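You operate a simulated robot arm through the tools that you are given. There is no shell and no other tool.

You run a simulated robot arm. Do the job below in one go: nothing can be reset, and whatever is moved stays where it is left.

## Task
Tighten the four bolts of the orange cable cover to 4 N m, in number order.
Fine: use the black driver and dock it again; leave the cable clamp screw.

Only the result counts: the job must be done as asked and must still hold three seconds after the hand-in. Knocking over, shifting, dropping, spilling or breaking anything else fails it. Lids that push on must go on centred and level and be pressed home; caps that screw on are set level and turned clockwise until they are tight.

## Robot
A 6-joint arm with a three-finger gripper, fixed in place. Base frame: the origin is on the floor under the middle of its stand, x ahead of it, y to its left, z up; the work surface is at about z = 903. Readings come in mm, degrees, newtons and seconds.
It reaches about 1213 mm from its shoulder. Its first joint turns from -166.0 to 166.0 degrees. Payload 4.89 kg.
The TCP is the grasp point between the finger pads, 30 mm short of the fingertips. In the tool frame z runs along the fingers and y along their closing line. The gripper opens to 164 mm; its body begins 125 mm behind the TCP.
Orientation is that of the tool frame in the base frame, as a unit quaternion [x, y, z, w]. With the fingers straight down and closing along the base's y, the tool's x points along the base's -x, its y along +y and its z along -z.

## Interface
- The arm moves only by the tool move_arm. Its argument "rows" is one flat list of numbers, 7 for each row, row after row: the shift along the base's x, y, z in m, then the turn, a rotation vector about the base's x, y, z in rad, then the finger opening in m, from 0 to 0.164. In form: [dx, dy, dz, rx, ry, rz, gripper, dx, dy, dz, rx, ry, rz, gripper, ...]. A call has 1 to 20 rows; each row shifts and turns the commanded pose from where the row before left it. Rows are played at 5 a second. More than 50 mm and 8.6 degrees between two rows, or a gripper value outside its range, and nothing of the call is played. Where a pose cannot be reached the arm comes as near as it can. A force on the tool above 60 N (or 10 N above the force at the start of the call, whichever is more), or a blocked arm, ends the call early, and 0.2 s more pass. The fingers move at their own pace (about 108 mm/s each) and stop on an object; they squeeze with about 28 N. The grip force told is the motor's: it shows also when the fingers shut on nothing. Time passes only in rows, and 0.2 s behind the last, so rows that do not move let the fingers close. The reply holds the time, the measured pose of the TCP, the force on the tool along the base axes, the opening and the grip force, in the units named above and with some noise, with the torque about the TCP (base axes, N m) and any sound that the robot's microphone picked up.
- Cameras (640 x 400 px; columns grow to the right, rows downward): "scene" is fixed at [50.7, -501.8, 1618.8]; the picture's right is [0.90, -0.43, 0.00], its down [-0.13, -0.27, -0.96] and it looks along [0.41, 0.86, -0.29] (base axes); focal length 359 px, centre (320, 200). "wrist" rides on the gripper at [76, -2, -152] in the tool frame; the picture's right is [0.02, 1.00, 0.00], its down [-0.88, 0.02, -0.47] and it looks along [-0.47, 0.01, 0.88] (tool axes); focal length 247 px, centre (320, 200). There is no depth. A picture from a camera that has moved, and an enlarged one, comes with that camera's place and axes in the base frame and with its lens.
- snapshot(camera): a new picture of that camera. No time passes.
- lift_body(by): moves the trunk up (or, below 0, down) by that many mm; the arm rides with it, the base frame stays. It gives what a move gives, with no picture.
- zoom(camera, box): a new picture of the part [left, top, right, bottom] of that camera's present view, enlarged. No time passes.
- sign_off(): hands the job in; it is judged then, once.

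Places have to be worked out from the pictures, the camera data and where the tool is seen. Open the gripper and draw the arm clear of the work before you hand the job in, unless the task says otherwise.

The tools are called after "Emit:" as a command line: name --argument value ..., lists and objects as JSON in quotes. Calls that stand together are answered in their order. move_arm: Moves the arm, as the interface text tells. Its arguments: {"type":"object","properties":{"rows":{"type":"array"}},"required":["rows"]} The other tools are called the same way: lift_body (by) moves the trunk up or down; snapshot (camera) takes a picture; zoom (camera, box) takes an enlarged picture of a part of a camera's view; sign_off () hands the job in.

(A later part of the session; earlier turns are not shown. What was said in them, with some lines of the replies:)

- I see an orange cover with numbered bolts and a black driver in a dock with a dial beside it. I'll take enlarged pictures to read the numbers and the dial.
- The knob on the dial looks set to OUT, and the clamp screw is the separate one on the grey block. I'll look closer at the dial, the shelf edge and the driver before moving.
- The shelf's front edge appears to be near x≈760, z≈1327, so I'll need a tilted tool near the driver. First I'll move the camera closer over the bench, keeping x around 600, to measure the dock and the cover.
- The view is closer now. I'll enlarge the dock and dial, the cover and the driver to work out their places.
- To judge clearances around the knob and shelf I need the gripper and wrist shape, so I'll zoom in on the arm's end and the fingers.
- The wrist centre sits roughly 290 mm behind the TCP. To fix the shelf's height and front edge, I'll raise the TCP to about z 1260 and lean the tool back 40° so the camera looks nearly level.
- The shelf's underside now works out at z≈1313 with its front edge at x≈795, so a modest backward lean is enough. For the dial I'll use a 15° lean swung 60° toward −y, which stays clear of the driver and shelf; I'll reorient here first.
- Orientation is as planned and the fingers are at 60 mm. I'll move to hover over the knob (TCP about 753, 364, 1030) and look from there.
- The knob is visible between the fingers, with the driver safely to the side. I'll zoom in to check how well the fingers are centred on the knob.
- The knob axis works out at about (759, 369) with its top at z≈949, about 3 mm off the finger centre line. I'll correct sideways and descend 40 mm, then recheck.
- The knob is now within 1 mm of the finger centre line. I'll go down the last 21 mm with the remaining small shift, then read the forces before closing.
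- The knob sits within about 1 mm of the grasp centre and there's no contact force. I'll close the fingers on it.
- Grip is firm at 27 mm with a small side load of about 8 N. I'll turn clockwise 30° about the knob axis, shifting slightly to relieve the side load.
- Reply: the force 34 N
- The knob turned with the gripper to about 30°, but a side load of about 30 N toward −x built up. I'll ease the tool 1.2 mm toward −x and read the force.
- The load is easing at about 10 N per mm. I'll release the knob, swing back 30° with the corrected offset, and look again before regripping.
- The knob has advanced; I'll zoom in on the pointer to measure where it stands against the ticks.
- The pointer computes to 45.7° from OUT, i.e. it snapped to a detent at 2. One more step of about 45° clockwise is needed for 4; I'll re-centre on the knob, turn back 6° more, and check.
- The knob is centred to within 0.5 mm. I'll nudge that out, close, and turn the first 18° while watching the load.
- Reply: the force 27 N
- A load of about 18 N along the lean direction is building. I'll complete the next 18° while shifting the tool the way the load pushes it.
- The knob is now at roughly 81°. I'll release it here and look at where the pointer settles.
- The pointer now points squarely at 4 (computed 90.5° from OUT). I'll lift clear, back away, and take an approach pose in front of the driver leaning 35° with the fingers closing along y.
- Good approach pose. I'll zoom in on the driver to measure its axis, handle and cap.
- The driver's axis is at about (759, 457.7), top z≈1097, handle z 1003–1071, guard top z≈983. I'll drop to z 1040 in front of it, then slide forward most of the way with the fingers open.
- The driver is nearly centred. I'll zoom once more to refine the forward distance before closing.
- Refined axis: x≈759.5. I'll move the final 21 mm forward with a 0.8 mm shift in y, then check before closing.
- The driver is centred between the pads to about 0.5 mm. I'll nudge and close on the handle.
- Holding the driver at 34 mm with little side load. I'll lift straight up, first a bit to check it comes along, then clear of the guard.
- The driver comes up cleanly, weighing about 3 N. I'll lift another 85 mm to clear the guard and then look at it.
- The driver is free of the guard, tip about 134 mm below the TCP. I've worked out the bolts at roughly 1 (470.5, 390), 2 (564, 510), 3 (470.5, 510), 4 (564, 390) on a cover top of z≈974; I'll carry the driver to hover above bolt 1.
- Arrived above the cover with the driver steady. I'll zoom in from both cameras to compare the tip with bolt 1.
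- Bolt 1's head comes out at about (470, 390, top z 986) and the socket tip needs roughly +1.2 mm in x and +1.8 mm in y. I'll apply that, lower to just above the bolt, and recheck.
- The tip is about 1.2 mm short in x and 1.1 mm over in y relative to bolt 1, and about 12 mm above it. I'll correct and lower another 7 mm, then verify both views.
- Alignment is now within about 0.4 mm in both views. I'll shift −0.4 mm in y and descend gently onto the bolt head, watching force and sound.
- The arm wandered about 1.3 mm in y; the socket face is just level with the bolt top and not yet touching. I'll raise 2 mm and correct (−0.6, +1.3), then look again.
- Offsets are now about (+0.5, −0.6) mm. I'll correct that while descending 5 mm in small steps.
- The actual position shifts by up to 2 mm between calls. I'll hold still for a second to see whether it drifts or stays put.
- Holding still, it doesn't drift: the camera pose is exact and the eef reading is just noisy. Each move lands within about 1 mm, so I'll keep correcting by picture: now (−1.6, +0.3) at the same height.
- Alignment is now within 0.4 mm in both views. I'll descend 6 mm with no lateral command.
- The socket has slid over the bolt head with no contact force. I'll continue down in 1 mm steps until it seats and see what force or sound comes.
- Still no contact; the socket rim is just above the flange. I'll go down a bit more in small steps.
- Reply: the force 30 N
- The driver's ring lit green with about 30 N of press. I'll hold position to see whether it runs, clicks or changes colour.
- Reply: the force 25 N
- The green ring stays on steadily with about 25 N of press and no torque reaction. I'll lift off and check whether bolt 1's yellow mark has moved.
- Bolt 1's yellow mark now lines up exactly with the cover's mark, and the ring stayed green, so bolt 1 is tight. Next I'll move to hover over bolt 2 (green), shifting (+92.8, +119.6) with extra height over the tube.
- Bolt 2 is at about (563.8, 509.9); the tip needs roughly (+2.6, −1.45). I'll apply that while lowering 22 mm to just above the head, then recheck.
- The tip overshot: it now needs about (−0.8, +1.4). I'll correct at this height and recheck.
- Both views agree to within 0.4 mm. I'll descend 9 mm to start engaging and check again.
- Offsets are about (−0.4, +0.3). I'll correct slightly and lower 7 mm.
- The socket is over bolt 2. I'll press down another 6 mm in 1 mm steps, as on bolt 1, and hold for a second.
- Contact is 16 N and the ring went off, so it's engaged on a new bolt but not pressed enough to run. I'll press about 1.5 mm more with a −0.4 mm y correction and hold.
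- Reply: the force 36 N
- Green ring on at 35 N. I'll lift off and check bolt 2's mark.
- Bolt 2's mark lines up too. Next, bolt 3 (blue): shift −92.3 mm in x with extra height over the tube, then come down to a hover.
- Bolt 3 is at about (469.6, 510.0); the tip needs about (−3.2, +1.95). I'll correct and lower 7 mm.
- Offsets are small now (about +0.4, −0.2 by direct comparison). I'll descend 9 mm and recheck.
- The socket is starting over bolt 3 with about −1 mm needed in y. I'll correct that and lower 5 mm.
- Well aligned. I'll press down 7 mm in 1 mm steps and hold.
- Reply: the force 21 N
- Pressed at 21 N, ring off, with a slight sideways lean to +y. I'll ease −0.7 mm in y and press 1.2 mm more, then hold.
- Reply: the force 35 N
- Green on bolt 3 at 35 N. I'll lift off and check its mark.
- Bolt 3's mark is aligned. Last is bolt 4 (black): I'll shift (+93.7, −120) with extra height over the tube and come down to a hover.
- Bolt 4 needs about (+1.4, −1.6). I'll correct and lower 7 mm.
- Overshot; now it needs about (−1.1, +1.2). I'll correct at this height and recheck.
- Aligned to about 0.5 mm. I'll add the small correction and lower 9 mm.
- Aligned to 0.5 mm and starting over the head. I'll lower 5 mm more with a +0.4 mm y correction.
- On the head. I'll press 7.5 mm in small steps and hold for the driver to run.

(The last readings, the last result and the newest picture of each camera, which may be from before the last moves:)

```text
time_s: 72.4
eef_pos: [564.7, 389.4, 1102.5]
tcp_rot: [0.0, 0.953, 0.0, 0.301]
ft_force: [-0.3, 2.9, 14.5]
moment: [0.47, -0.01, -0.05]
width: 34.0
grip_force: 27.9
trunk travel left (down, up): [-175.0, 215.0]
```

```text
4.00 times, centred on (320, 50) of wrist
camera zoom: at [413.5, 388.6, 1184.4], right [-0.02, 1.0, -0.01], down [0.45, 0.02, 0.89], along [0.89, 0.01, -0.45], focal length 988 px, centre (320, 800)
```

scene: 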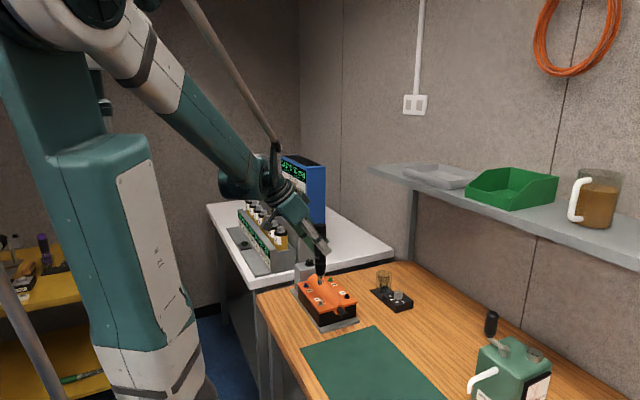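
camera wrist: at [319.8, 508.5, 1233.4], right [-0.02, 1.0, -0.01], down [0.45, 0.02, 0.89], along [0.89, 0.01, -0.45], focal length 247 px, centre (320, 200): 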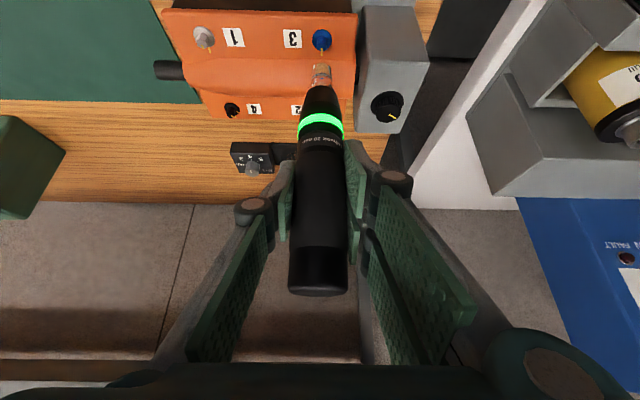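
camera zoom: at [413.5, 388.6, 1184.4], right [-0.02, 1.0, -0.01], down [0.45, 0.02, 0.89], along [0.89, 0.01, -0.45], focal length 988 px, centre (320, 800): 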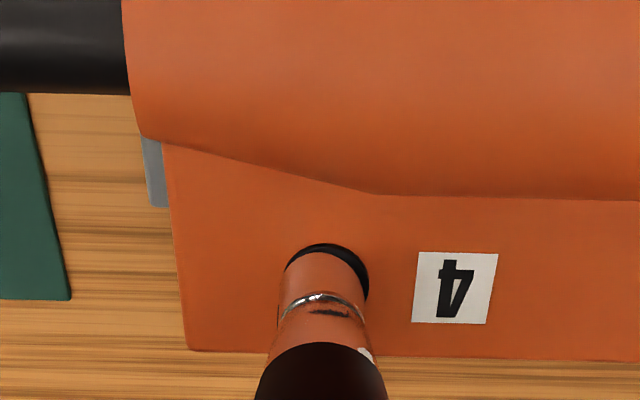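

Only 14.5 N so far and the ring is off. I'll press 1.6 mm more with a +0.4 mm y correction and hold.

Emit:
move_arm --rows '[-0.0003, 0.0004, -0.0005, 0, 0, 0, 0, 0, 0, -0.0006, 0, 0, 0, 0, 0, 0, -0.0006, 0, 0, 0, 0, 0, 0, 0, 0, 0, 0, 0, 0, 0, 0, 0, 0, 0, 0, 0, 0, 0, 0, 0, 0, 0]'

Emit:
zoom --camera "scene" --box '[325, 265, 373, 301]'

```text
time_s: 73.8
eef_pos: [563.9, 390.1, 1102.3]
tcp_rot: [0.0, 0.954, 0.0, 0.301]
ft_force: [4.1, 1.4, 35.4]
moment: [0.2, -0.36, 0.0]
width: 33.7
grip_force: 28.4
trunk travel left (down, up): [-175.0, 215.0]
```

```text
11.11 times, centred on (349, 283) of scene
camera zoom: at [50.7, -501.8, 1618.8], right [0.9, -0.43, 0.0], down [-0.13, -0.27, -0.96], along [0.41, 0.86, -0.29], focal length 3985 px, centre (-2, -722)
```

zoom: 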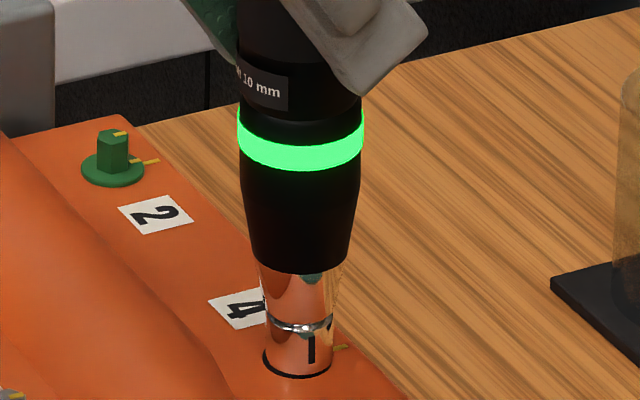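

Green on bolt 4 at 35 N. I'll lift off and check all the marks.

Emit:
move_arm --rows '[0, 0, 0.003, 0, 0, 0, 0, 0, 0, 0.006, 0, 0, 0, 0, 0, 0, 0.01, 0, 0, 0, 0, 0, 0, 0.015, 0, 0, 0, 0, 0, 0, 0.02, 0, 0, 0, 0, 0, 0, 0.02, 0, 0, 0, 0, 0, 0, 0, 0, 0, 0, 0]'

Emit:
snapshot --camera "wrist"

Emit:
zoom --camera "wrist" --box '[280, 0, 360, 100]'

Emit:
zoom --camera "scene" --box '[290, 235, 386, 315]'

```text
time_s: 75.4
eef_pos: [564.3, 390.5, 1173.2]
tcp_rot: [0.0, 0.954, -0.001, 0.301]
ft_force: [0.1, 0.7, -2.8]
moment: [0.01, -0.01, 0.01]
width: 33.9
grip_force: 27.2
trunk travel left (down, up): [-175.0, 215.0]
```

```text
taken
camera wrist: at [413.3, 387.8, 1255.7], right [-0.02, 1.0, -0.01], down [0.45, 0.02, 0.89], along [0.89, 0.01, -0.45], focal length 247 px, centre (320, 200)
```

wrist: 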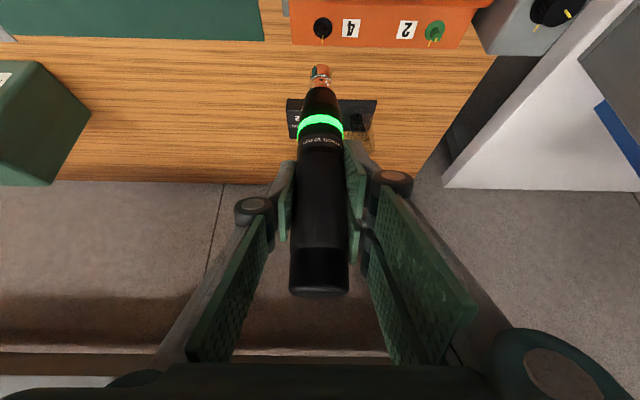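

```text
4.00 times, centred on (320, 50) of wrist
camera zoom: at [413.3, 387.8, 1255.7], right [-0.02, 1.0, -0.01], down [0.45, 0.02, 0.89], along [0.89, 0.01, -0.45], focal length 988 px, centre (320, 800)
```

zoom: 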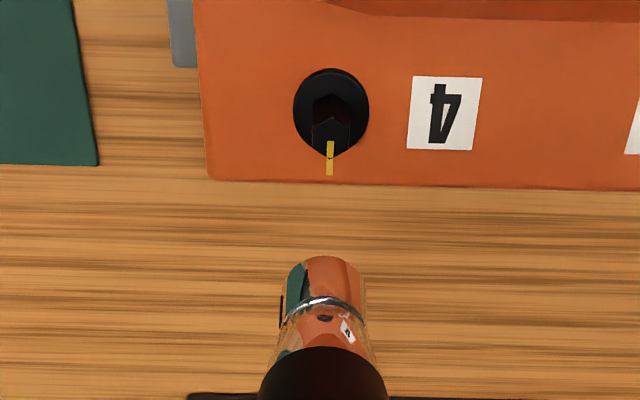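

```text
5.00 times, centred on (338, 275) of scene
camera zoom: at [50.7, -501.8, 1618.8], right [0.9, -0.43, 0.0], down [-0.13, -0.27, -0.96], along [0.41, 0.86, -0.29], focal length 1793 px, centre (230, -175)
```

zoom: 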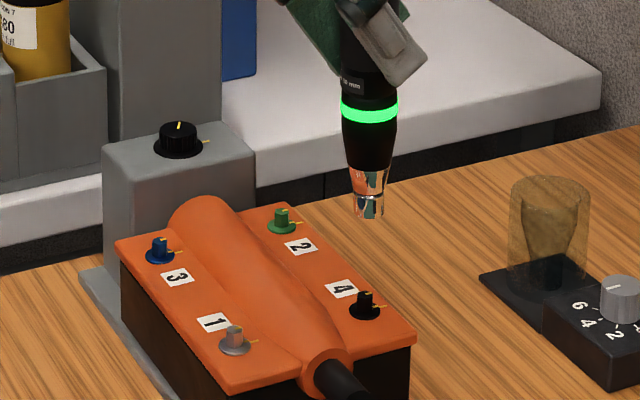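

All four marks are aligned and the clamp screw is untouched. Before docking I'll measure how much the driver has tilted in the grip.

Emit:
zoom --camera "scene" --box '[345, 225, 377, 285]'

Emit:
zoom --camera "wrist" --box '[270, 50, 370, 300]'

Emit:
zoom --camera "scene" --box '[380, 265, 428, 315]'

```text
6.67 times, centred on (361, 255) of scene
camera zoom: at [50.7, -501.8, 1618.8], right [0.9, -0.43, 0.0], down [-0.13, -0.27, -0.96], along [0.41, 0.86, -0.29], focal length 2391 px, centre (47, -167)
```

zoom: 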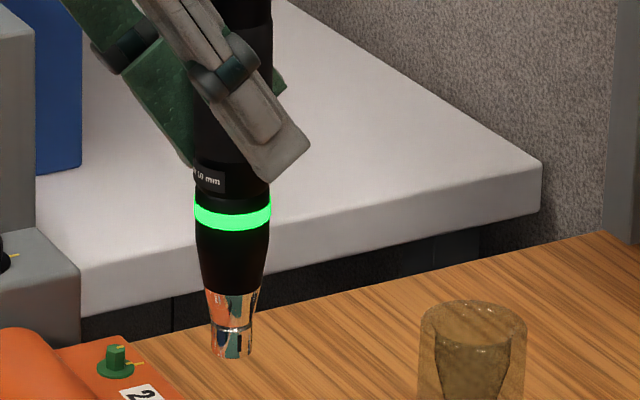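

```text
1.60 times, centred on (320, 175) of wrist
camera zoom: at [413.3, 387.8, 1255.7], right [-0.02, 1.0, -0.01], down [0.45, 0.02, 0.89], along [0.89, 0.01, -0.45], focal length 395 px, centre (320, 240)
```

zoom: 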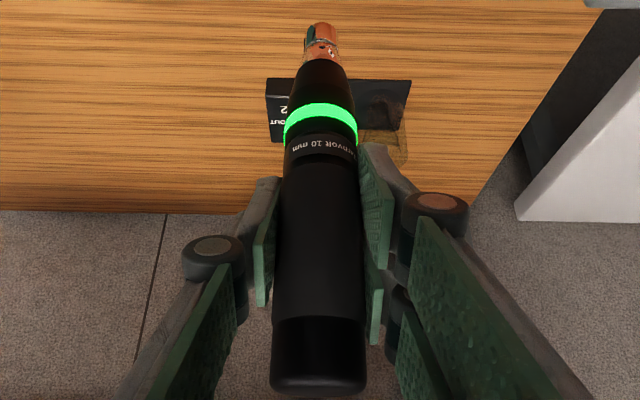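

```text
8.00 times, centred on (404, 290) of scene
camera zoom: at [50.7, -501.8, 1618.8], right [0.9, -0.43, 0.0], down [-0.13, -0.27, -0.96], along [0.41, 0.86, -0.29], focal length 2869 px, centre (-352, -520)
```

zoom: 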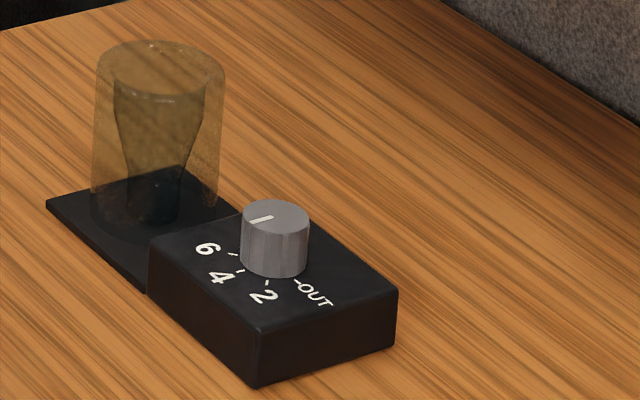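

The driver leans only about 1° (tip toward +x). The dock cup has a funnel-shaped cavity, so I'll carry the driver back above it, correcting the lean by 0.8° on the way.

Emit:
move_arm --rows '[0.02, 0.005, 0.004, 0, 0.014, 0, 0, 0.035, 0.0125, 0, 0, 0, 0, 0, 0.035, 0.0125, 0, 0, 0, 0, 0, 0.035, 0.0125, 0, 0, 0, 0, 0, 0.035, 0.0125, 0, 0, 0, 0, 0, 0.0247, 0.0088, 0, 0, 0, 0, 0, 0.01, 0.0035, 0, 0, 0, 0, 0, 0, 0, 0, 0, 0, 0, 0]'

Emit:
snapshot --camera "wrist"

Emit:
zoom --camera "wrist" --box '[270, 0, 370, 100]'

Emit:
zoom --camera "scene" --box '[360, 235, 424, 305]'

```text
time_s: 77.2
eef_pos: [756.6, 458.6, 1177.3]
tcp_rot: [-0.001, 0.956, 0.0, 0.294]
ft_force: [0.2, 1.1, -3.3]
moment: [-0.02, 0.06, -0.01]
width: 33.7
grip_force: 27.9
trunk travel left (down, up): [-175.0, 215.0]
```

```text
taken
camera wrist: at [607.2, 456.9, 1260.2], right [-0.02, 1.0, -0.01], down [0.46, 0.02, 0.89], along [0.89, 0.01, -0.46], focal length 247 px, centre (320, 200)
```

wrist: 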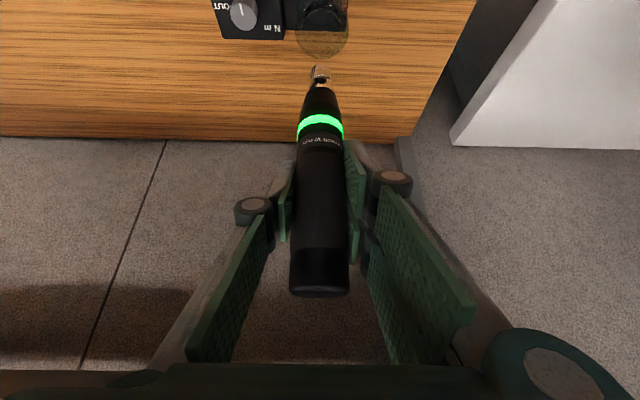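

```text
4.00 times, centred on (320, 50) of wrist
camera zoom: at [607.2, 456.9, 1260.2], right [-0.02, 1.0, -0.01], down [0.46, 0.02, 0.89], along [0.89, 0.01, -0.46], focal length 988 px, centre (320, 800)
```

zoom: 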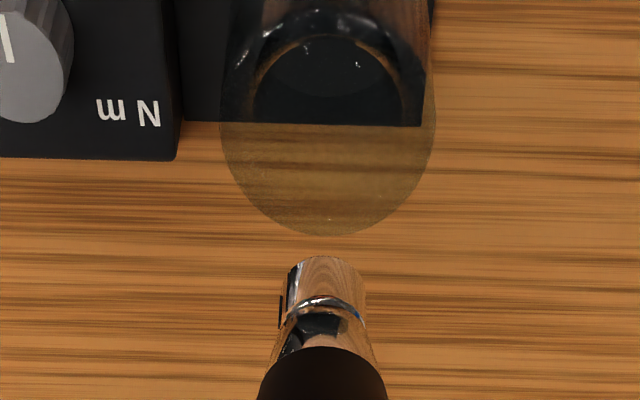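

```text
5.71 times, centred on (392, 270) of scene
camera zoom: at [50.7, -501.8, 1618.8], right [0.9, -0.43, 0.0], down [-0.13, -0.27, -0.96], along [0.41, 0.86, -0.29], focal length 2050 px, centre (-91, -200)
```

zoom: 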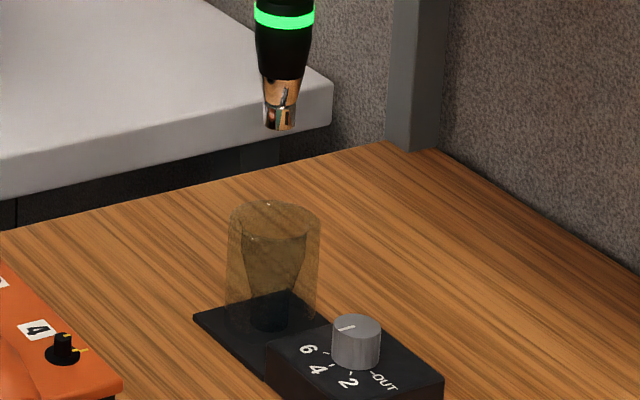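

The tip is close to the cup's axis. I'll zoom in tighter on the tip and the cup to get the remaining offset.

Emit:
zoom --camera "scene" --box '[375, 235, 420, 300]'

Emit:
zoom --camera "scene" --box '[380, 265, 420, 300]'

Emit:
zoom --camera "scene" --box '[385, 225, 425, 265]'

Emit:
zoom --camera "wrist" --box '[280, 0, 370, 60]'

```text
6.15 times, centred on (398, 268) of scene
camera zoom: at [50.7, -501.8, 1618.8], right [0.9, -0.43, 0.0], down [-0.13, -0.27, -0.96], along [0.41, 0.86, -0.29], focal length 2207 px, centre (-157, -215)
```

zoom: 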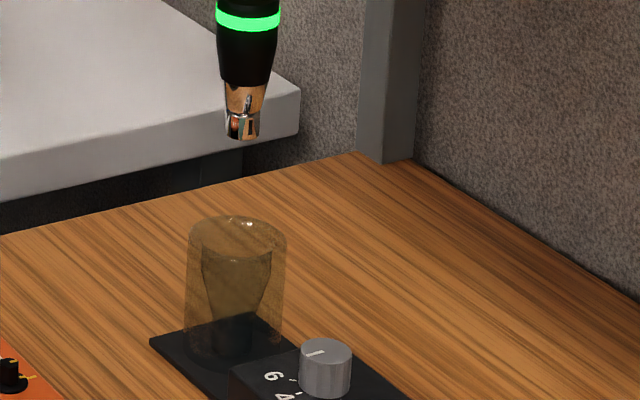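

```text
11.43 times, centred on (400, 282) of scene
camera zoom: at [50.7, -501.8, 1618.8], right [0.9, -0.43, 0.0], down [-0.13, -0.27, -0.96], along [0.41, 0.86, -0.29], focal length 4099 px, centre (-594, -743)
```

zoom: 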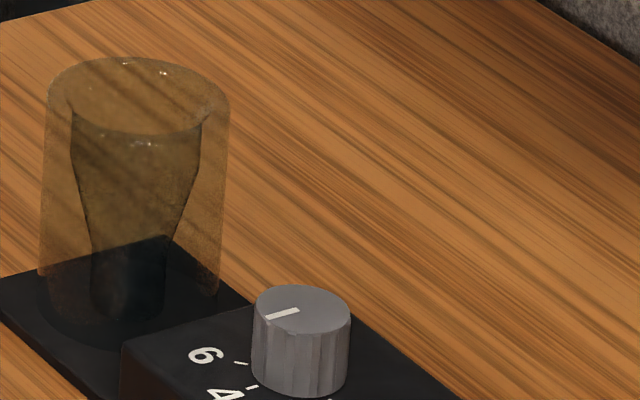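

```text
10.00 times, centred on (405, 245) of scene
camera zoom: at [50.7, -501.8, 1618.8], right [0.9, -0.43, 0.0], down [-0.13, -0.27, -0.96], along [0.41, 0.86, -0.29], focal length 3587 px, centre (-530, -250)
```

zoom: 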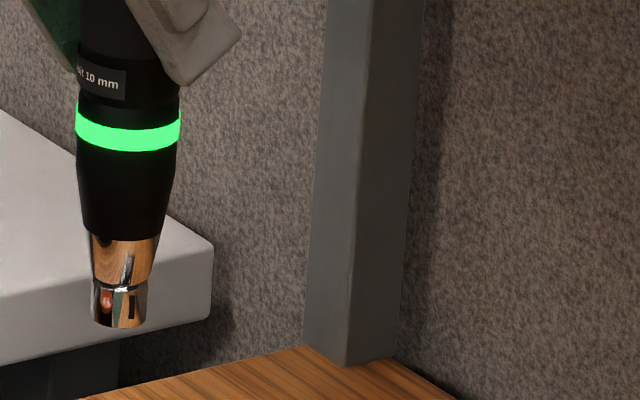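

```text
6.67 times, centred on (325, 30) of wrist
camera zoom: at [607.2, 456.9, 1260.2], right [-0.02, 1.0, -0.01], down [0.46, 0.02, 0.89], along [0.89, 0.01, -0.46], focal length 1646 px, centre (287, 1333)
```

zoom: 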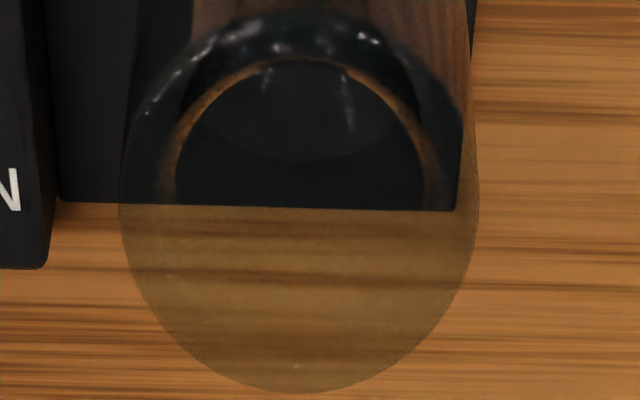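

The driver is vertical within about 0.3° and needs roughly (+1.5, +0.8) to be on the cup's axis. I'll shift and lower 50 mm to just above the cup's mouth, then recheck.

Emit:
move_arm --rows '[0.0008, 0.0004, -0.01, 0, 0, 0, 0, 0.0007, 0.0004, -0.01, 0, 0, 0, 0, 0, 0, -0.01, 0, 0, 0, 0, 0, 0, -0.01, 0, 0, 0, 0, 0, 0, -0.01, 0, 0, 0, 0, 0, 0, 0, 0, 0, 0, 0]'

Emit:
zoom --camera "scene" --box '[375, 250, 415, 300]'

Emit:
zoom --camera "wrist" --box '[270, 0, 370, 100]'

```text
time_s: 78.6
eef_pos: [760.6, 461.0, 1127.5]
tcp_rot: [-0.001, 0.956, 0.001, 0.295]
ft_force: [-0.3, -0.1, -3.0]
moment: [-0.04, -0.01, -0.02]
width: 33.6
grip_force: 28.1
trunk travel left (down, up): [-175.0, 215.0]
```

```text
8.00 times, centred on (395, 275) of scene
camera zoom: at [50.7, -501.8, 1618.8], right [0.9, -0.43, 0.0], down [-0.13, -0.27, -0.96], along [0.41, 0.86, -0.29], focal length 2869 px, centre (-280, -400)
```

zoom: 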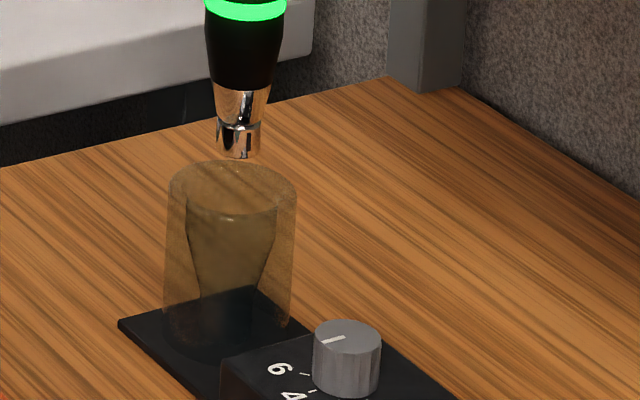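

```text
4.00 times, centred on (320, 50) of wrist
camera zoom: at [610.7, 458.1, 1211.3], right [-0.02, 1.0, -0.01], down [0.46, 0.02, 0.89], along [0.89, 0.01, -0.46], focal length 988 px, centre (320, 800)
```

zoom: 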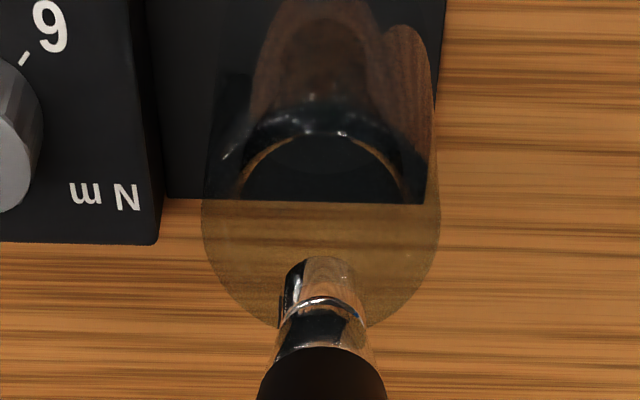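

The tip is about 1.6 mm too far in +x and centred in y to 0.4 mm. I'll correct and lower 8 mm to the mouth of the cup.

Emit:
move_arm --rows '[-0.0008, -0.0002, -0.001, 0, 0, 0, 0, -0.0008, -0.0001, -0.003, 0, 0, 0, 0, 0, 0, -0.004, 0, 0, 0, 0, 0, 0, 0, 0, 0, 0, 0]'

Emit:
zoom --camera "scene" --box '[375, 250, 415, 300]'

Emit:
zoom --camera "wrist" --box '[270, 0, 370, 100]'

```text
time_s: 79.6
eef_pos: [757.7, 460.3, 1120.6]
tcp_rot: [-0.001, 0.956, 0.0, 0.294]
ft_force: [-0.7, 0.2, -2.8]
moment: [0.0, 0.02, 0.0]
width: 33.7
grip_force: 28.1
trunk travel left (down, up): [-175.0, 215.0]
```

```text
8.00 times, centred on (395, 275) of scene
camera zoom: at [50.7, -501.8, 1618.8], right [0.9, -0.43, 0.0], down [-0.13, -0.27, -0.96], along [0.41, 0.86, -0.29], focal length 2869 px, centre (-280, -400)
```

zoom: 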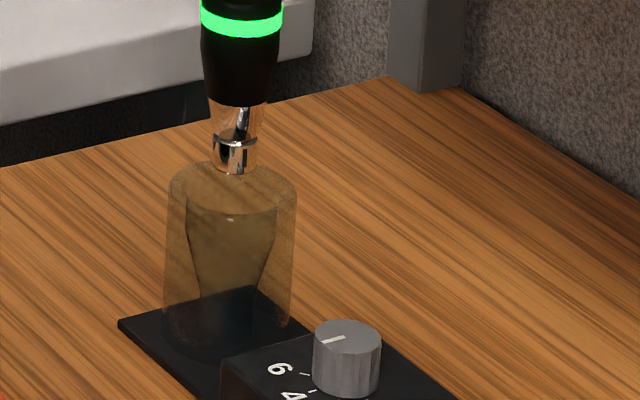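

```text
4.00 times, centred on (320, 50) of wrist
camera zoom: at [608.5, 457.5, 1204.0], right [-0.02, 1.0, -0.01], down [0.46, 0.02, 0.89], along [0.89, 0.01, -0.46], focal length 988 px, centre (320, 800)
```

zoom: 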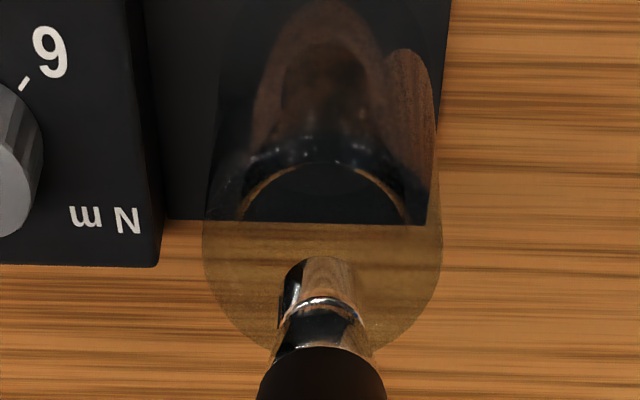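

Tip and cup now line up in both views. I'll lower 30 mm into the funnel and check forces.

Emit:
move_arm --rows '[0, 0, -0.006, 0, 0, 0, 0, 0, 0, -0.006, 0, 0, 0, 0, 0, 0, -0.006, 0, 0, 0, 0, 0, 0, -0.006, 0, 0, 0, 0, 0, 0, -0.006, 0, 0, 0, 0, 0, 0, 0, 0, 0, 0, 0]'

Emit:
zoom --camera "scene" --box '[375, 250, 415, 300]'

Emit:
zoom --camera "wrist" --box '[270, 0, 370, 100]'

```text
time_s: 81.0
eef_pos: [757.8, 459.6, 1091.2]
tcp_rot: [-0.001, 0.956, 0.0, 0.294]
ft_force: [0.0, 0.0, -3.5]
moment: [0.04, 0.01, -0.02]
width: 33.7
grip_force: 28.1
trunk travel left (down, up): [-175.0, 215.0]
```

```text
8.00 times, centred on (395, 275) of scene
camera zoom: at [50.7, -501.8, 1618.8], right [0.9, -0.43, 0.0], down [-0.13, -0.27, -0.96], along [0.41, 0.86, -0.29], focal length 2869 px, centre (-280, -400)
```

zoom: 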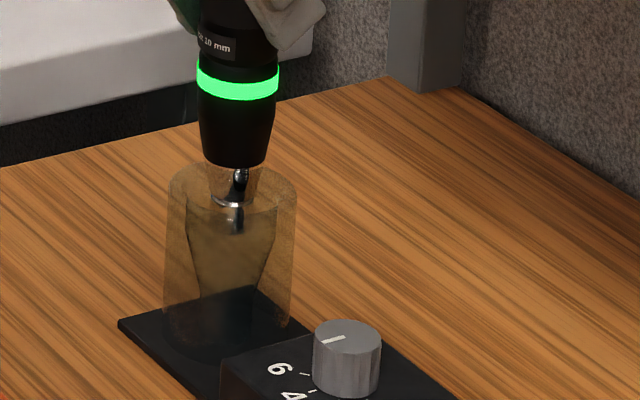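

```text
4.00 times, centred on (320, 50) of wrist
camera zoom: at [607.8, 456.5, 1174.2], right [-0.02, 1.0, -0.01], down [0.46, 0.02, 0.89], along [0.89, 0.01, -0.46], focal length 988 px, centre (320, 800)
```

zoom: 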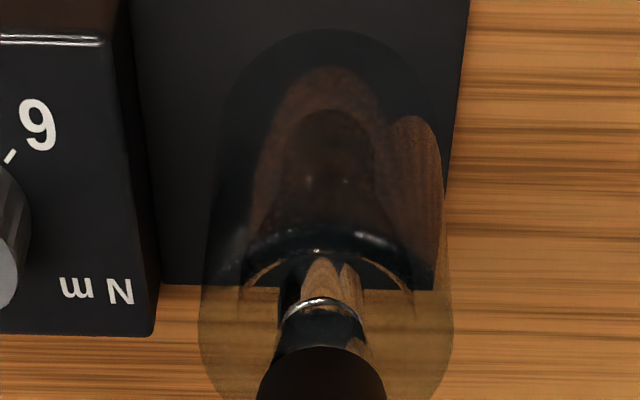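

Going in freely. I'll correct (+0.4, +0.8) and lower another 25 mm.

Emit:
move_arm --rows '[0.0002, 0.0004, -0.003, 0, 0, 0, 0, 0.0002, 0.0004, -0.004, 0, 0, 0, 0, 0, 0, -0.006, 0, 0, 0, 0, 0, 0, -0.006, 0, 0, 0, 0, 0, 0, -0.006, 0, 0, 0, 0, 0, 0, 0, 0, 0, 0, 0]'

Emit:
zoom --camera "scene" --box '[375, 250, 415, 300]'

Emit:
zoom --camera "wrist" --box '[260, 0, 380, 120]'

```text
time_s: 82.4
eef_pos: [759.3, 458.8, 1065.0]
tcp_rot: [-0.001, 0.956, 0.0, 0.294]
ft_force: [-0.1, -0.1, -3.1]
moment: [0.0, 0.02, -0.01]
width: 33.6
grip_force: 27.7
trunk travel left (down, up): [-175.0, 215.0]
```

```text
8.00 times, centred on (395, 275) of scene
camera zoom: at [50.7, -501.8, 1618.8], right [0.9, -0.43, 0.0], down [-0.13, -0.27, -0.96], along [0.41, 0.86, -0.29], focal length 2869 px, centre (-280, -400)
```

zoom: 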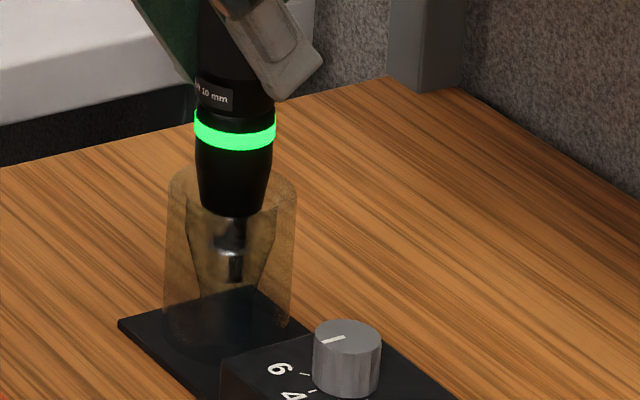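

```text
3.33 times, centred on (320, 60) of wrist
camera zoom: at [608.6, 457.4, 1148.9], right [-0.02, 1.0, -0.01], down [0.46, 0.02, 0.89], along [0.89, 0.01, -0.46], focal length 823 px, centre (320, 667)
```

zoom: 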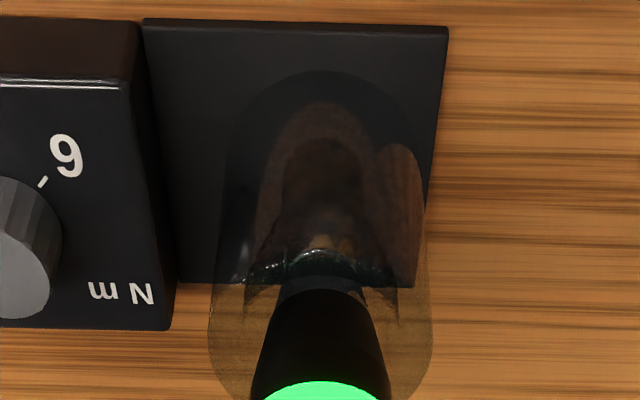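

Still free and centred. I'll lower 20 mm more.

Emit:
move_arm --rows '[0.0002, 0.0002, -0.004, 0, 0, 0, 0, 0, 0, -0.004, 0, 0, 0, 0, 0, 0, -0.004, 0, 0, 0, 0, 0, 0, -0.004, 0, 0, 0, 0, 0, 0, -0.004, 0, 0, 0, 0, 0, 0, 0, 0, 0, 0, 0]'

Emit:
zoom --camera "scene" --box '[375, 250, 415, 300]'

Emit:
zoom --camera "wrist" --box '[260, 20, 380, 140]'

```text
time_s: 83.8
eef_pos: [759.6, 459.9, 1047.9]
tcp_rot: [0.0, 0.956, 0.0, 0.294]
ft_force: [0.2, -1.0, -3.1]
moment: [0.02, 0.04, -0.01]
width: 33.9
grip_force: 27.9
trunk travel left (down, up): [-175.0, 215.0]
```

```text
8.00 times, centred on (395, 275) of scene
camera zoom: at [50.7, -501.8, 1618.8], right [0.9, -0.43, 0.0], down [-0.13, -0.27, -0.96], along [0.41, 0.86, -0.29], focal length 2869 px, centre (-280, -400)
```

zoom: 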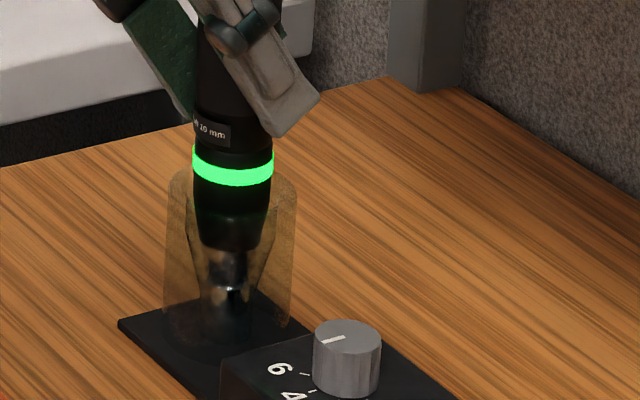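

```text
3.33 times, centred on (320, 80) of wrist
camera zoom: at [609.3, 458.4, 1130.5], right [-0.02, 1.0, -0.01], down [0.46, 0.02, 0.89], along [0.89, 0.01, -0.46], focal length 823 px, centre (320, 600)
```

zoom: 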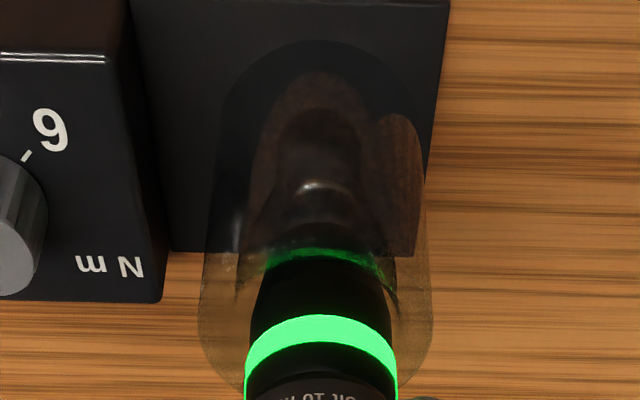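

Centred in x, about 1 mm high in y, and still no contact. I'll shift −0.9 mm in y and lower 8 mm in small steps.

Emit:
move_arm --rows '[0, -0.0005, -0.001, 0, 0, 0, 0, 0, -0.0004, -0.0015, 0, 0, 0, 0, 0, 0, -0.0015, 0, 0, 0, 0, 0, 0, -0.002, 0, 0, 0, 0, 0, 0, -0.002, 0, 0, 0, 0, 0, 0, 0, 0, 0, 0, 0]'

Emit:
zoom --camera "scene" --box '[375, 250, 415, 300]'

Emit:
zoom --camera "wrist" --box '[260, 20, 380, 140]'

```text
time_s: 85.2
eef_pos: [759.5, 458.4, 1039.0]
tcp_rot: [-0.001, 0.956, 0.0, 0.294]
ft_force: [0.1, 1.0, -2.4]
moment: [0.01, -0.02, 0.03]
width: 33.8
grip_force: 27.5
trunk travel left (down, up): [-175.0, 215.0]
```

```text
8.00 times, centred on (395, 275) of scene
camera zoom: at [50.7, -501.8, 1618.8], right [0.9, -0.43, 0.0], down [-0.13, -0.27, -0.96], along [0.41, 0.86, -0.29], focal length 2869 px, centre (-280, -400)
```

zoom: 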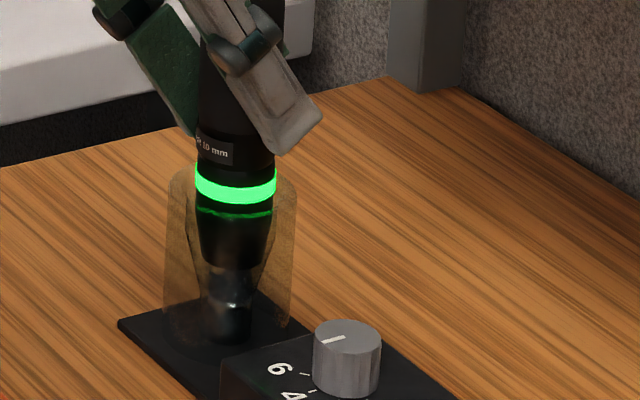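

```text
3.33 times, centred on (320, 80) of wrist
camera zoom: at [609.7, 456.2, 1122.4], right [-0.02, 1.0, -0.01], down [0.46, 0.02, 0.89], along [0.89, 0.01, -0.46], focal length 823 px, centre (320, 600)
```

zoom: 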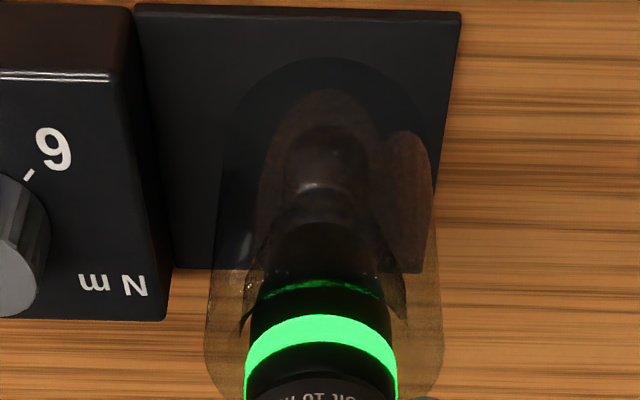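

Nearly seated; needs about (−0.9, +0.6). I'll correct and lower in 1 mm steps, watching for contact.

Emit:
move_arm --rows '[-0.0005, 0.0003, 0, 0, 0, 0, 0, -0.0004, 0.0003, -0.001, 0, 0, 0, 0, 0, 0, -0.001, 0, 0, 0, 0, 0, 0, -0.001, 0, 0, 0, 0, 0, 0, -0.001, 0, 0, 0, 0, 0, 0, 0, 0, 0, 0, 0]'

Emit:
zoom --camera "scene" --box '[375, 250, 415, 300]'

Emit:
zoom --camera "wrist" --box '[260, 20, 380, 140]'

```text
time_s: 86.6
eef_pos: [758.3, 459.1, 1035.1]
tcp_rot: [0.0, 0.955, 0.001, 0.295]
ft_force: [5.1, -3.5, 19.5]
moment: [-0.2, -0.57, 0.01]
width: 33.9
grip_force: 27.4
trunk travel left (down, up): [-175.0, 215.0]
```

```text
8.00 times, centred on (395, 275) of scene
camera zoom: at [50.7, -501.8, 1618.8], right [0.9, -0.43, 0.0], down [-0.13, -0.27, -0.96], along [0.41, 0.86, -0.29], focal length 2869 px, centre (-280, -400)
```

zoom: 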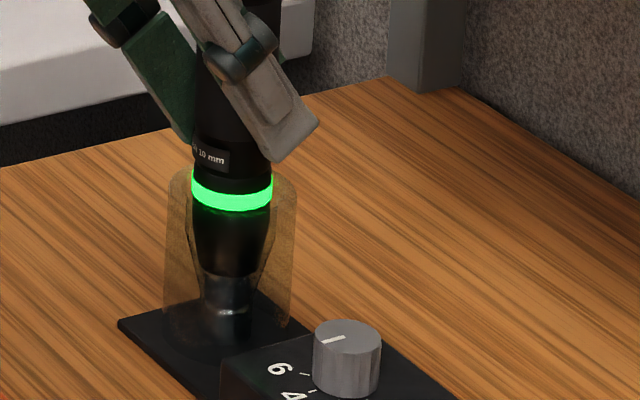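

```text
3.33 times, centred on (320, 80) of wrist
camera zoom: at [608.7, 457.5, 1118.1], right [-0.02, 1.0, -0.01], down [0.46, 0.02, 0.89], along [0.89, 0.01, -0.46], focal length 823 px, centre (320, 600)
```

zoom: 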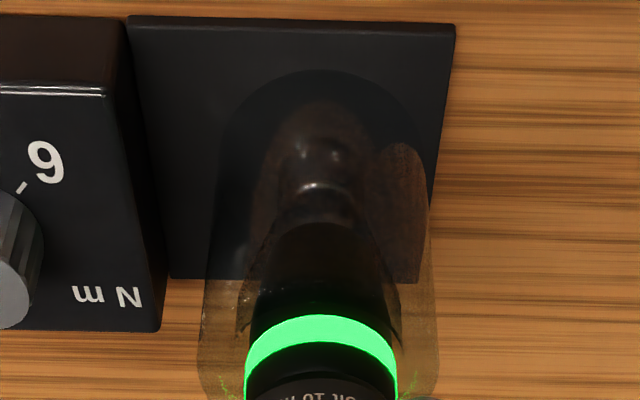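

Contact at 20 N upward: the driver is seated at the bottom of the dock. I'll ease off about 1 mm of press, then open the fingers in place.

Emit:
move_arm --rows '[0, 0, 0.001, 0, 0, 0, 0, 0, 0, 0, 0, 0, 0, 0]'

Emit:
zoom --camera "scene" --box '[370, 230, 415, 300]'

```text
time_s: 87.2
eef_pos: [758.8, 459.9, 1034.7]
tcp_rot: [0.0, 0.956, 0.0, 0.294]
ft_force: [-0.3, -1.1, 1.2]
moment: [-0.17, 0.12, -0.01]
width: 33.8
grip_force: 28.1
trunk travel left (down, up): [-175.0, 215.0]
```

```text
5.71 times, centred on (392, 265) of scene
camera zoom: at [50.7, -501.8, 1618.8], right [0.9, -0.43, 0.0], down [-0.13, -0.27, -0.96], along [0.41, 0.86, -0.29], focal length 2050 px, centre (-94, -171)
```

zoom: 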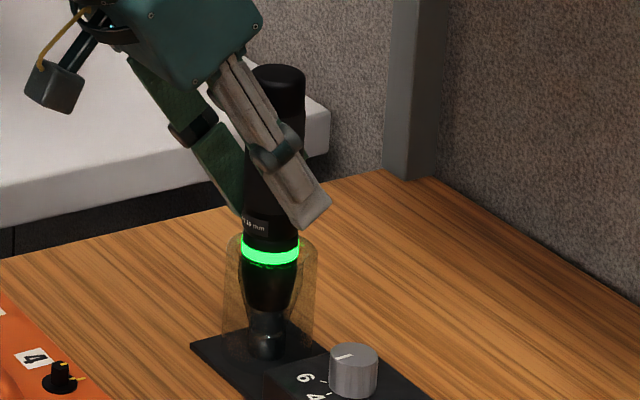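

Load is nearly zero and the driver stands upright in the dock. I'll open the fingers gradually without moving.

Emit:
move_arm --rows '[0, 0, 0, 0, 0, 0, 0.038, 0, 0, 0, 0, 0, 0, 0.044, 0, 0, 0, 0, 0, 0, 0.056, 0, 0, 0, 0, 0, 0, 0.08, 0, 0, 0, 0, 0, 0, 0.1, 0, 0, 0, 0, 0, 0, 0.1]'

Emit:
zoom --camera "scene" --box '[370, 230, 415, 300]'

Emit:
snapshot --camera "wrist"

```text
time_s: 88.6
eef_pos: [758.5, 460.6, 1035.9]
tcp_rot: [-0.001, 0.956, 0.001, 0.294]
ft_force: [0.3, -0.3, 0.0]
moment: [0.02, -0.01, 0.01]
width: 99.9
grip_force: 0.0
trunk travel left (down, up): [-175.0, 215.0]
```

```text
5.71 times, centred on (392, 265) of scene
camera zoom: at [50.7, -501.8, 1618.8], right [0.9, -0.43, 0.0], down [-0.13, -0.27, -0.96], along [0.41, 0.86, -0.29], focal length 2050 px, centre (-94, -171)
```

zoom: 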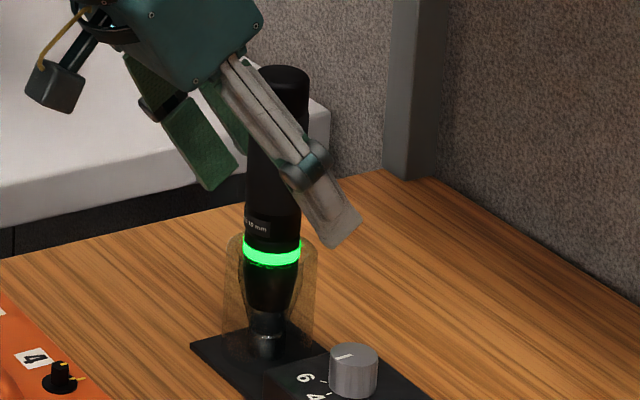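

```text
taken
camera wrist: at [608.8, 458.3, 1118.6], right [-0.02, 1.0, -0.01], down [0.46, 0.02, 0.89], along [0.89, 0.01, -0.46], focal length 247 px, centre (320, 200)
```

wrist: 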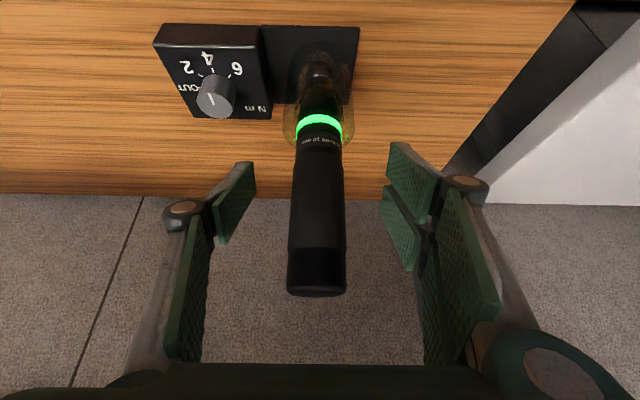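

The driver stays standing in the dock with the fingers clear. I'll back straight out along −x, then rise and move away.

Emit:
move_arm --rows '[-0.01, 0, 0, 0, 0, 0, 0.1, -0.02, 0, 0, 0, 0, 0, 0.1, -0.025, 0, 0, 0, 0, 0, 0.1, -0.025, 0, 0, 0, 0, 0, 0.1, -0.03, 0, 0.01, 0, 0, 0, 0.1, -0.03, 0, 0.03, 0, 0, 0, 0.1, -0.02, -0.02, 0.04, 0, 0, 0, 0.1, -0.02, -0.03, 0.03, 0, 0, 0, 0.1, 0, 0, 0, 0, 0, 0, 0.1]'

Emit:
snapshot --camera "wrist"

Emit:
snapshot --camera "scene"

Emit:
zoom --camera "scene" --box '[360, 235, 424, 315]'

Emit:
zoom --camera "scene" --box '[285, 245, 365, 335]'

```text
time_s: 90.6
eef_pos: [576.6, 409.5, 1143.4]
tcp_rot: [0.0, 0.956, -0.001, 0.295]
ft_force: [0.1, 0.3, -0.4]
moment: [0.1, -0.07, 0.05]
width: 99.9
grip_force: 0.0
trunk travel left (down, up): [-175.0, 215.0]
```

```text
taken
camera wrist: at [426.7, 407.8, 1226.5], right [-0.02, 1.0, -0.01], down [0.46, 0.02, 0.89], along [0.89, 0.01, -0.46], focal length 247 px, centre (320, 200)
```

wrist: 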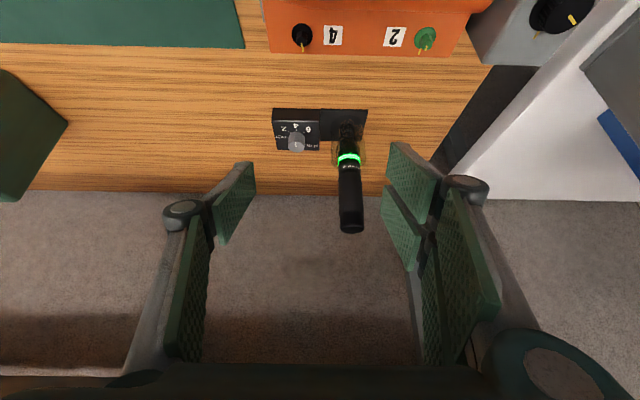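

```text
taken
```

scene: 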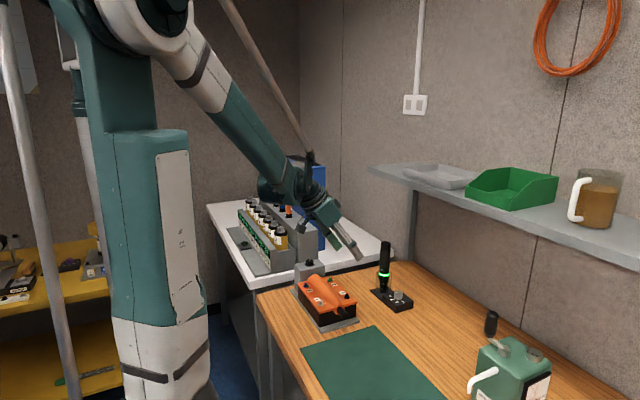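

```text
5.00 times, centred on (392, 275) of scene
camera zoom: at [50.7, -501.8, 1618.8], right [0.9, -0.43, 0.0], down [-0.13, -0.27, -0.96], along [0.41, 0.86, -0.29], focal length 1793 px, centre (-40, -175)
```

zoom: 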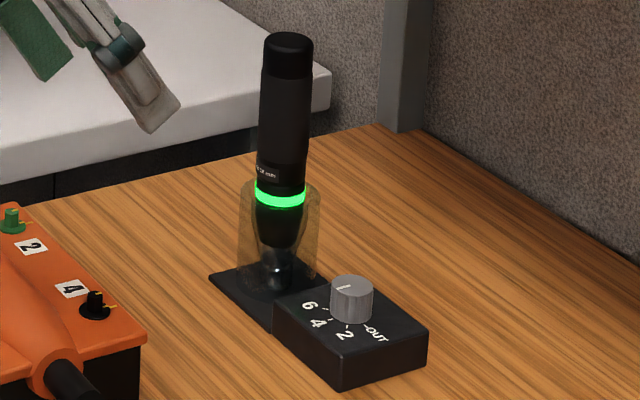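

```text
4.44 times, centred on (325, 290) of scene
camera zoom: at [50.7, -501.8, 1618.8], right [0.9, -0.43, 0.0], down [-0.13, -0.27, -0.96], along [0.41, 0.86, -0.29], focal length 1594 px, centre (298, -200)
```

zoom: 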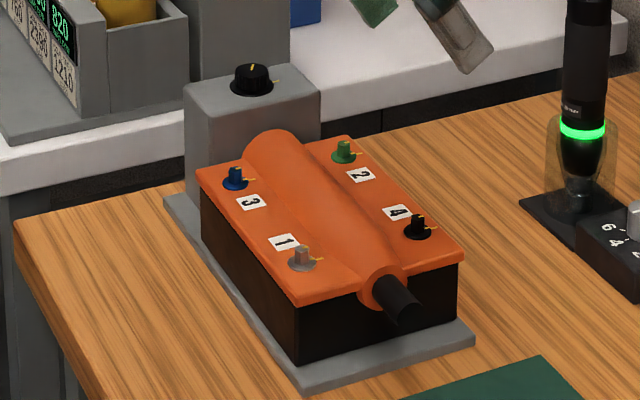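

The driver sits exactly as it did at the start, and the dial reads 4. I'll move further clear, up and back, and take a last close look at the four bolt marks.

Emit:
move_arm --rows '[-0.02, 0.005, 0.035, 0, 0, 0, 0.12, -0.025, 0.005, 0.04, 0, 0, 0, 0.14, -0.025, 0.005, 0.04, 0, 0, 0, 0.164, -0.025, 0.005, 0.04, 0, 0, 0, 0.164, 0, 0, 0, 0, 0, 0, 0.164]'

Emit:
zoom --camera "wrist" --box '[240, 0, 440, 125]'

Emit:
zoom --camera "scene" --box '[295, 265, 360, 310]'

Emit:
zoom --camera "scene" --box '[375, 280, 423, 310]'

```text
time_s: 91.8
eef_pos: [480.1, 428.5, 1298.5]
tcp_rot: [0.001, 0.955, 0.0, 0.295]
ft_force: [-0.5, -0.1, -0.3]
moment: [0.08, -0.05, 0.06]
width: 164.1
grip_force: 0.1
trunk travel left (down, up): [-175.0, 215.0]
```

```text
3.20 times, centred on (340, 62) of wrist
camera zoom: at [330.8, 426.8, 1382.2], right [-0.02, 1.0, -0.01], down [0.46, 0.02, 0.89], along [0.89, 0.01, -0.46], focal length 790 px, centre (256, 640)
```

zoom: 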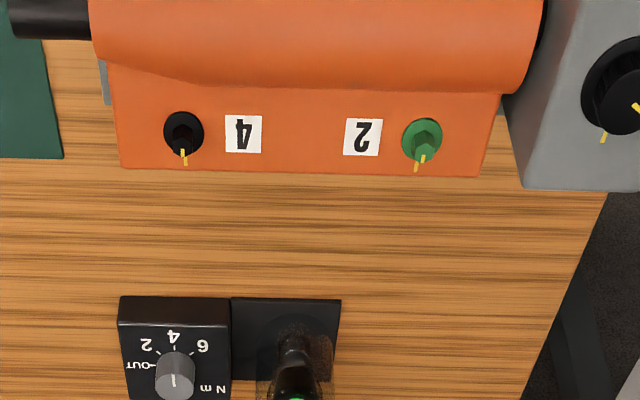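

```text
8.89 times, centred on (328, 288) of scene
camera zoom: at [50.7, -501.8, 1618.8], right [0.9, -0.43, 0.0], down [-0.13, -0.27, -0.96], along [0.41, 0.86, -0.29], focal length 3188 px, centre (253, -578)
```

zoom: 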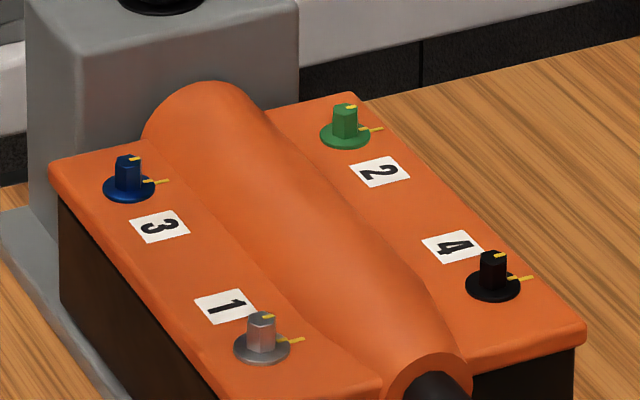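

```text
13.33 times, centred on (399, 295) of scene
camera zoom: at [50.7, -501.8, 1618.8], right [0.9, -0.43, 0.0], down [-0.13, -0.27, -0.96], along [0.41, 0.86, -0.29], focal length 4782 px, centre (-733, -1067)
```

zoom: 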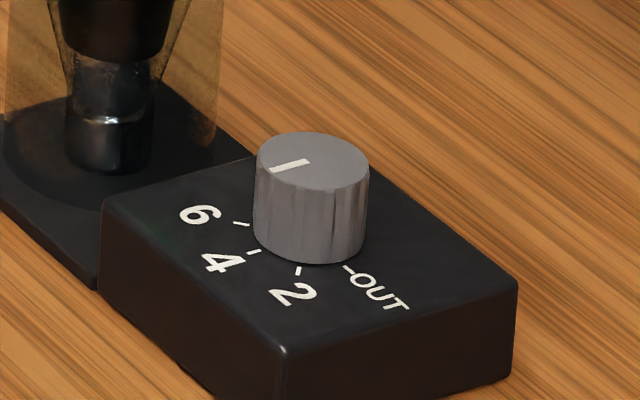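

All four bolts' head, washer and cover marks line up. The dial points at 4, the driver is back in its dock, the clamp screw is unchanged, and the open gripper is well clear, so I'm handing the job in.

Emit:
sign_off

```text
The job is handed in.
```

The four bolts of the orange cover are tightened in order 1, 2, 3, 4 with the black driver, its dial turned from OUT to 4 N m. The job is handed in.

- **Bolts:** the driver's ring lit green on each bolt. Afterwards the yellow marks on each bolt head lined up with the marks on the cover. I had no direct torque reading; the green ring and the marks are the evidence for 4 N m.
- **Driver:** it is back in its dock and, in the scene pictures, sits just as it did at the start. Its ring was still green, and I left the dial on 4.
- **Cable clamp screw:** I never touched it.
- **Arm:** the gripper is open and drawn up clear of the work.
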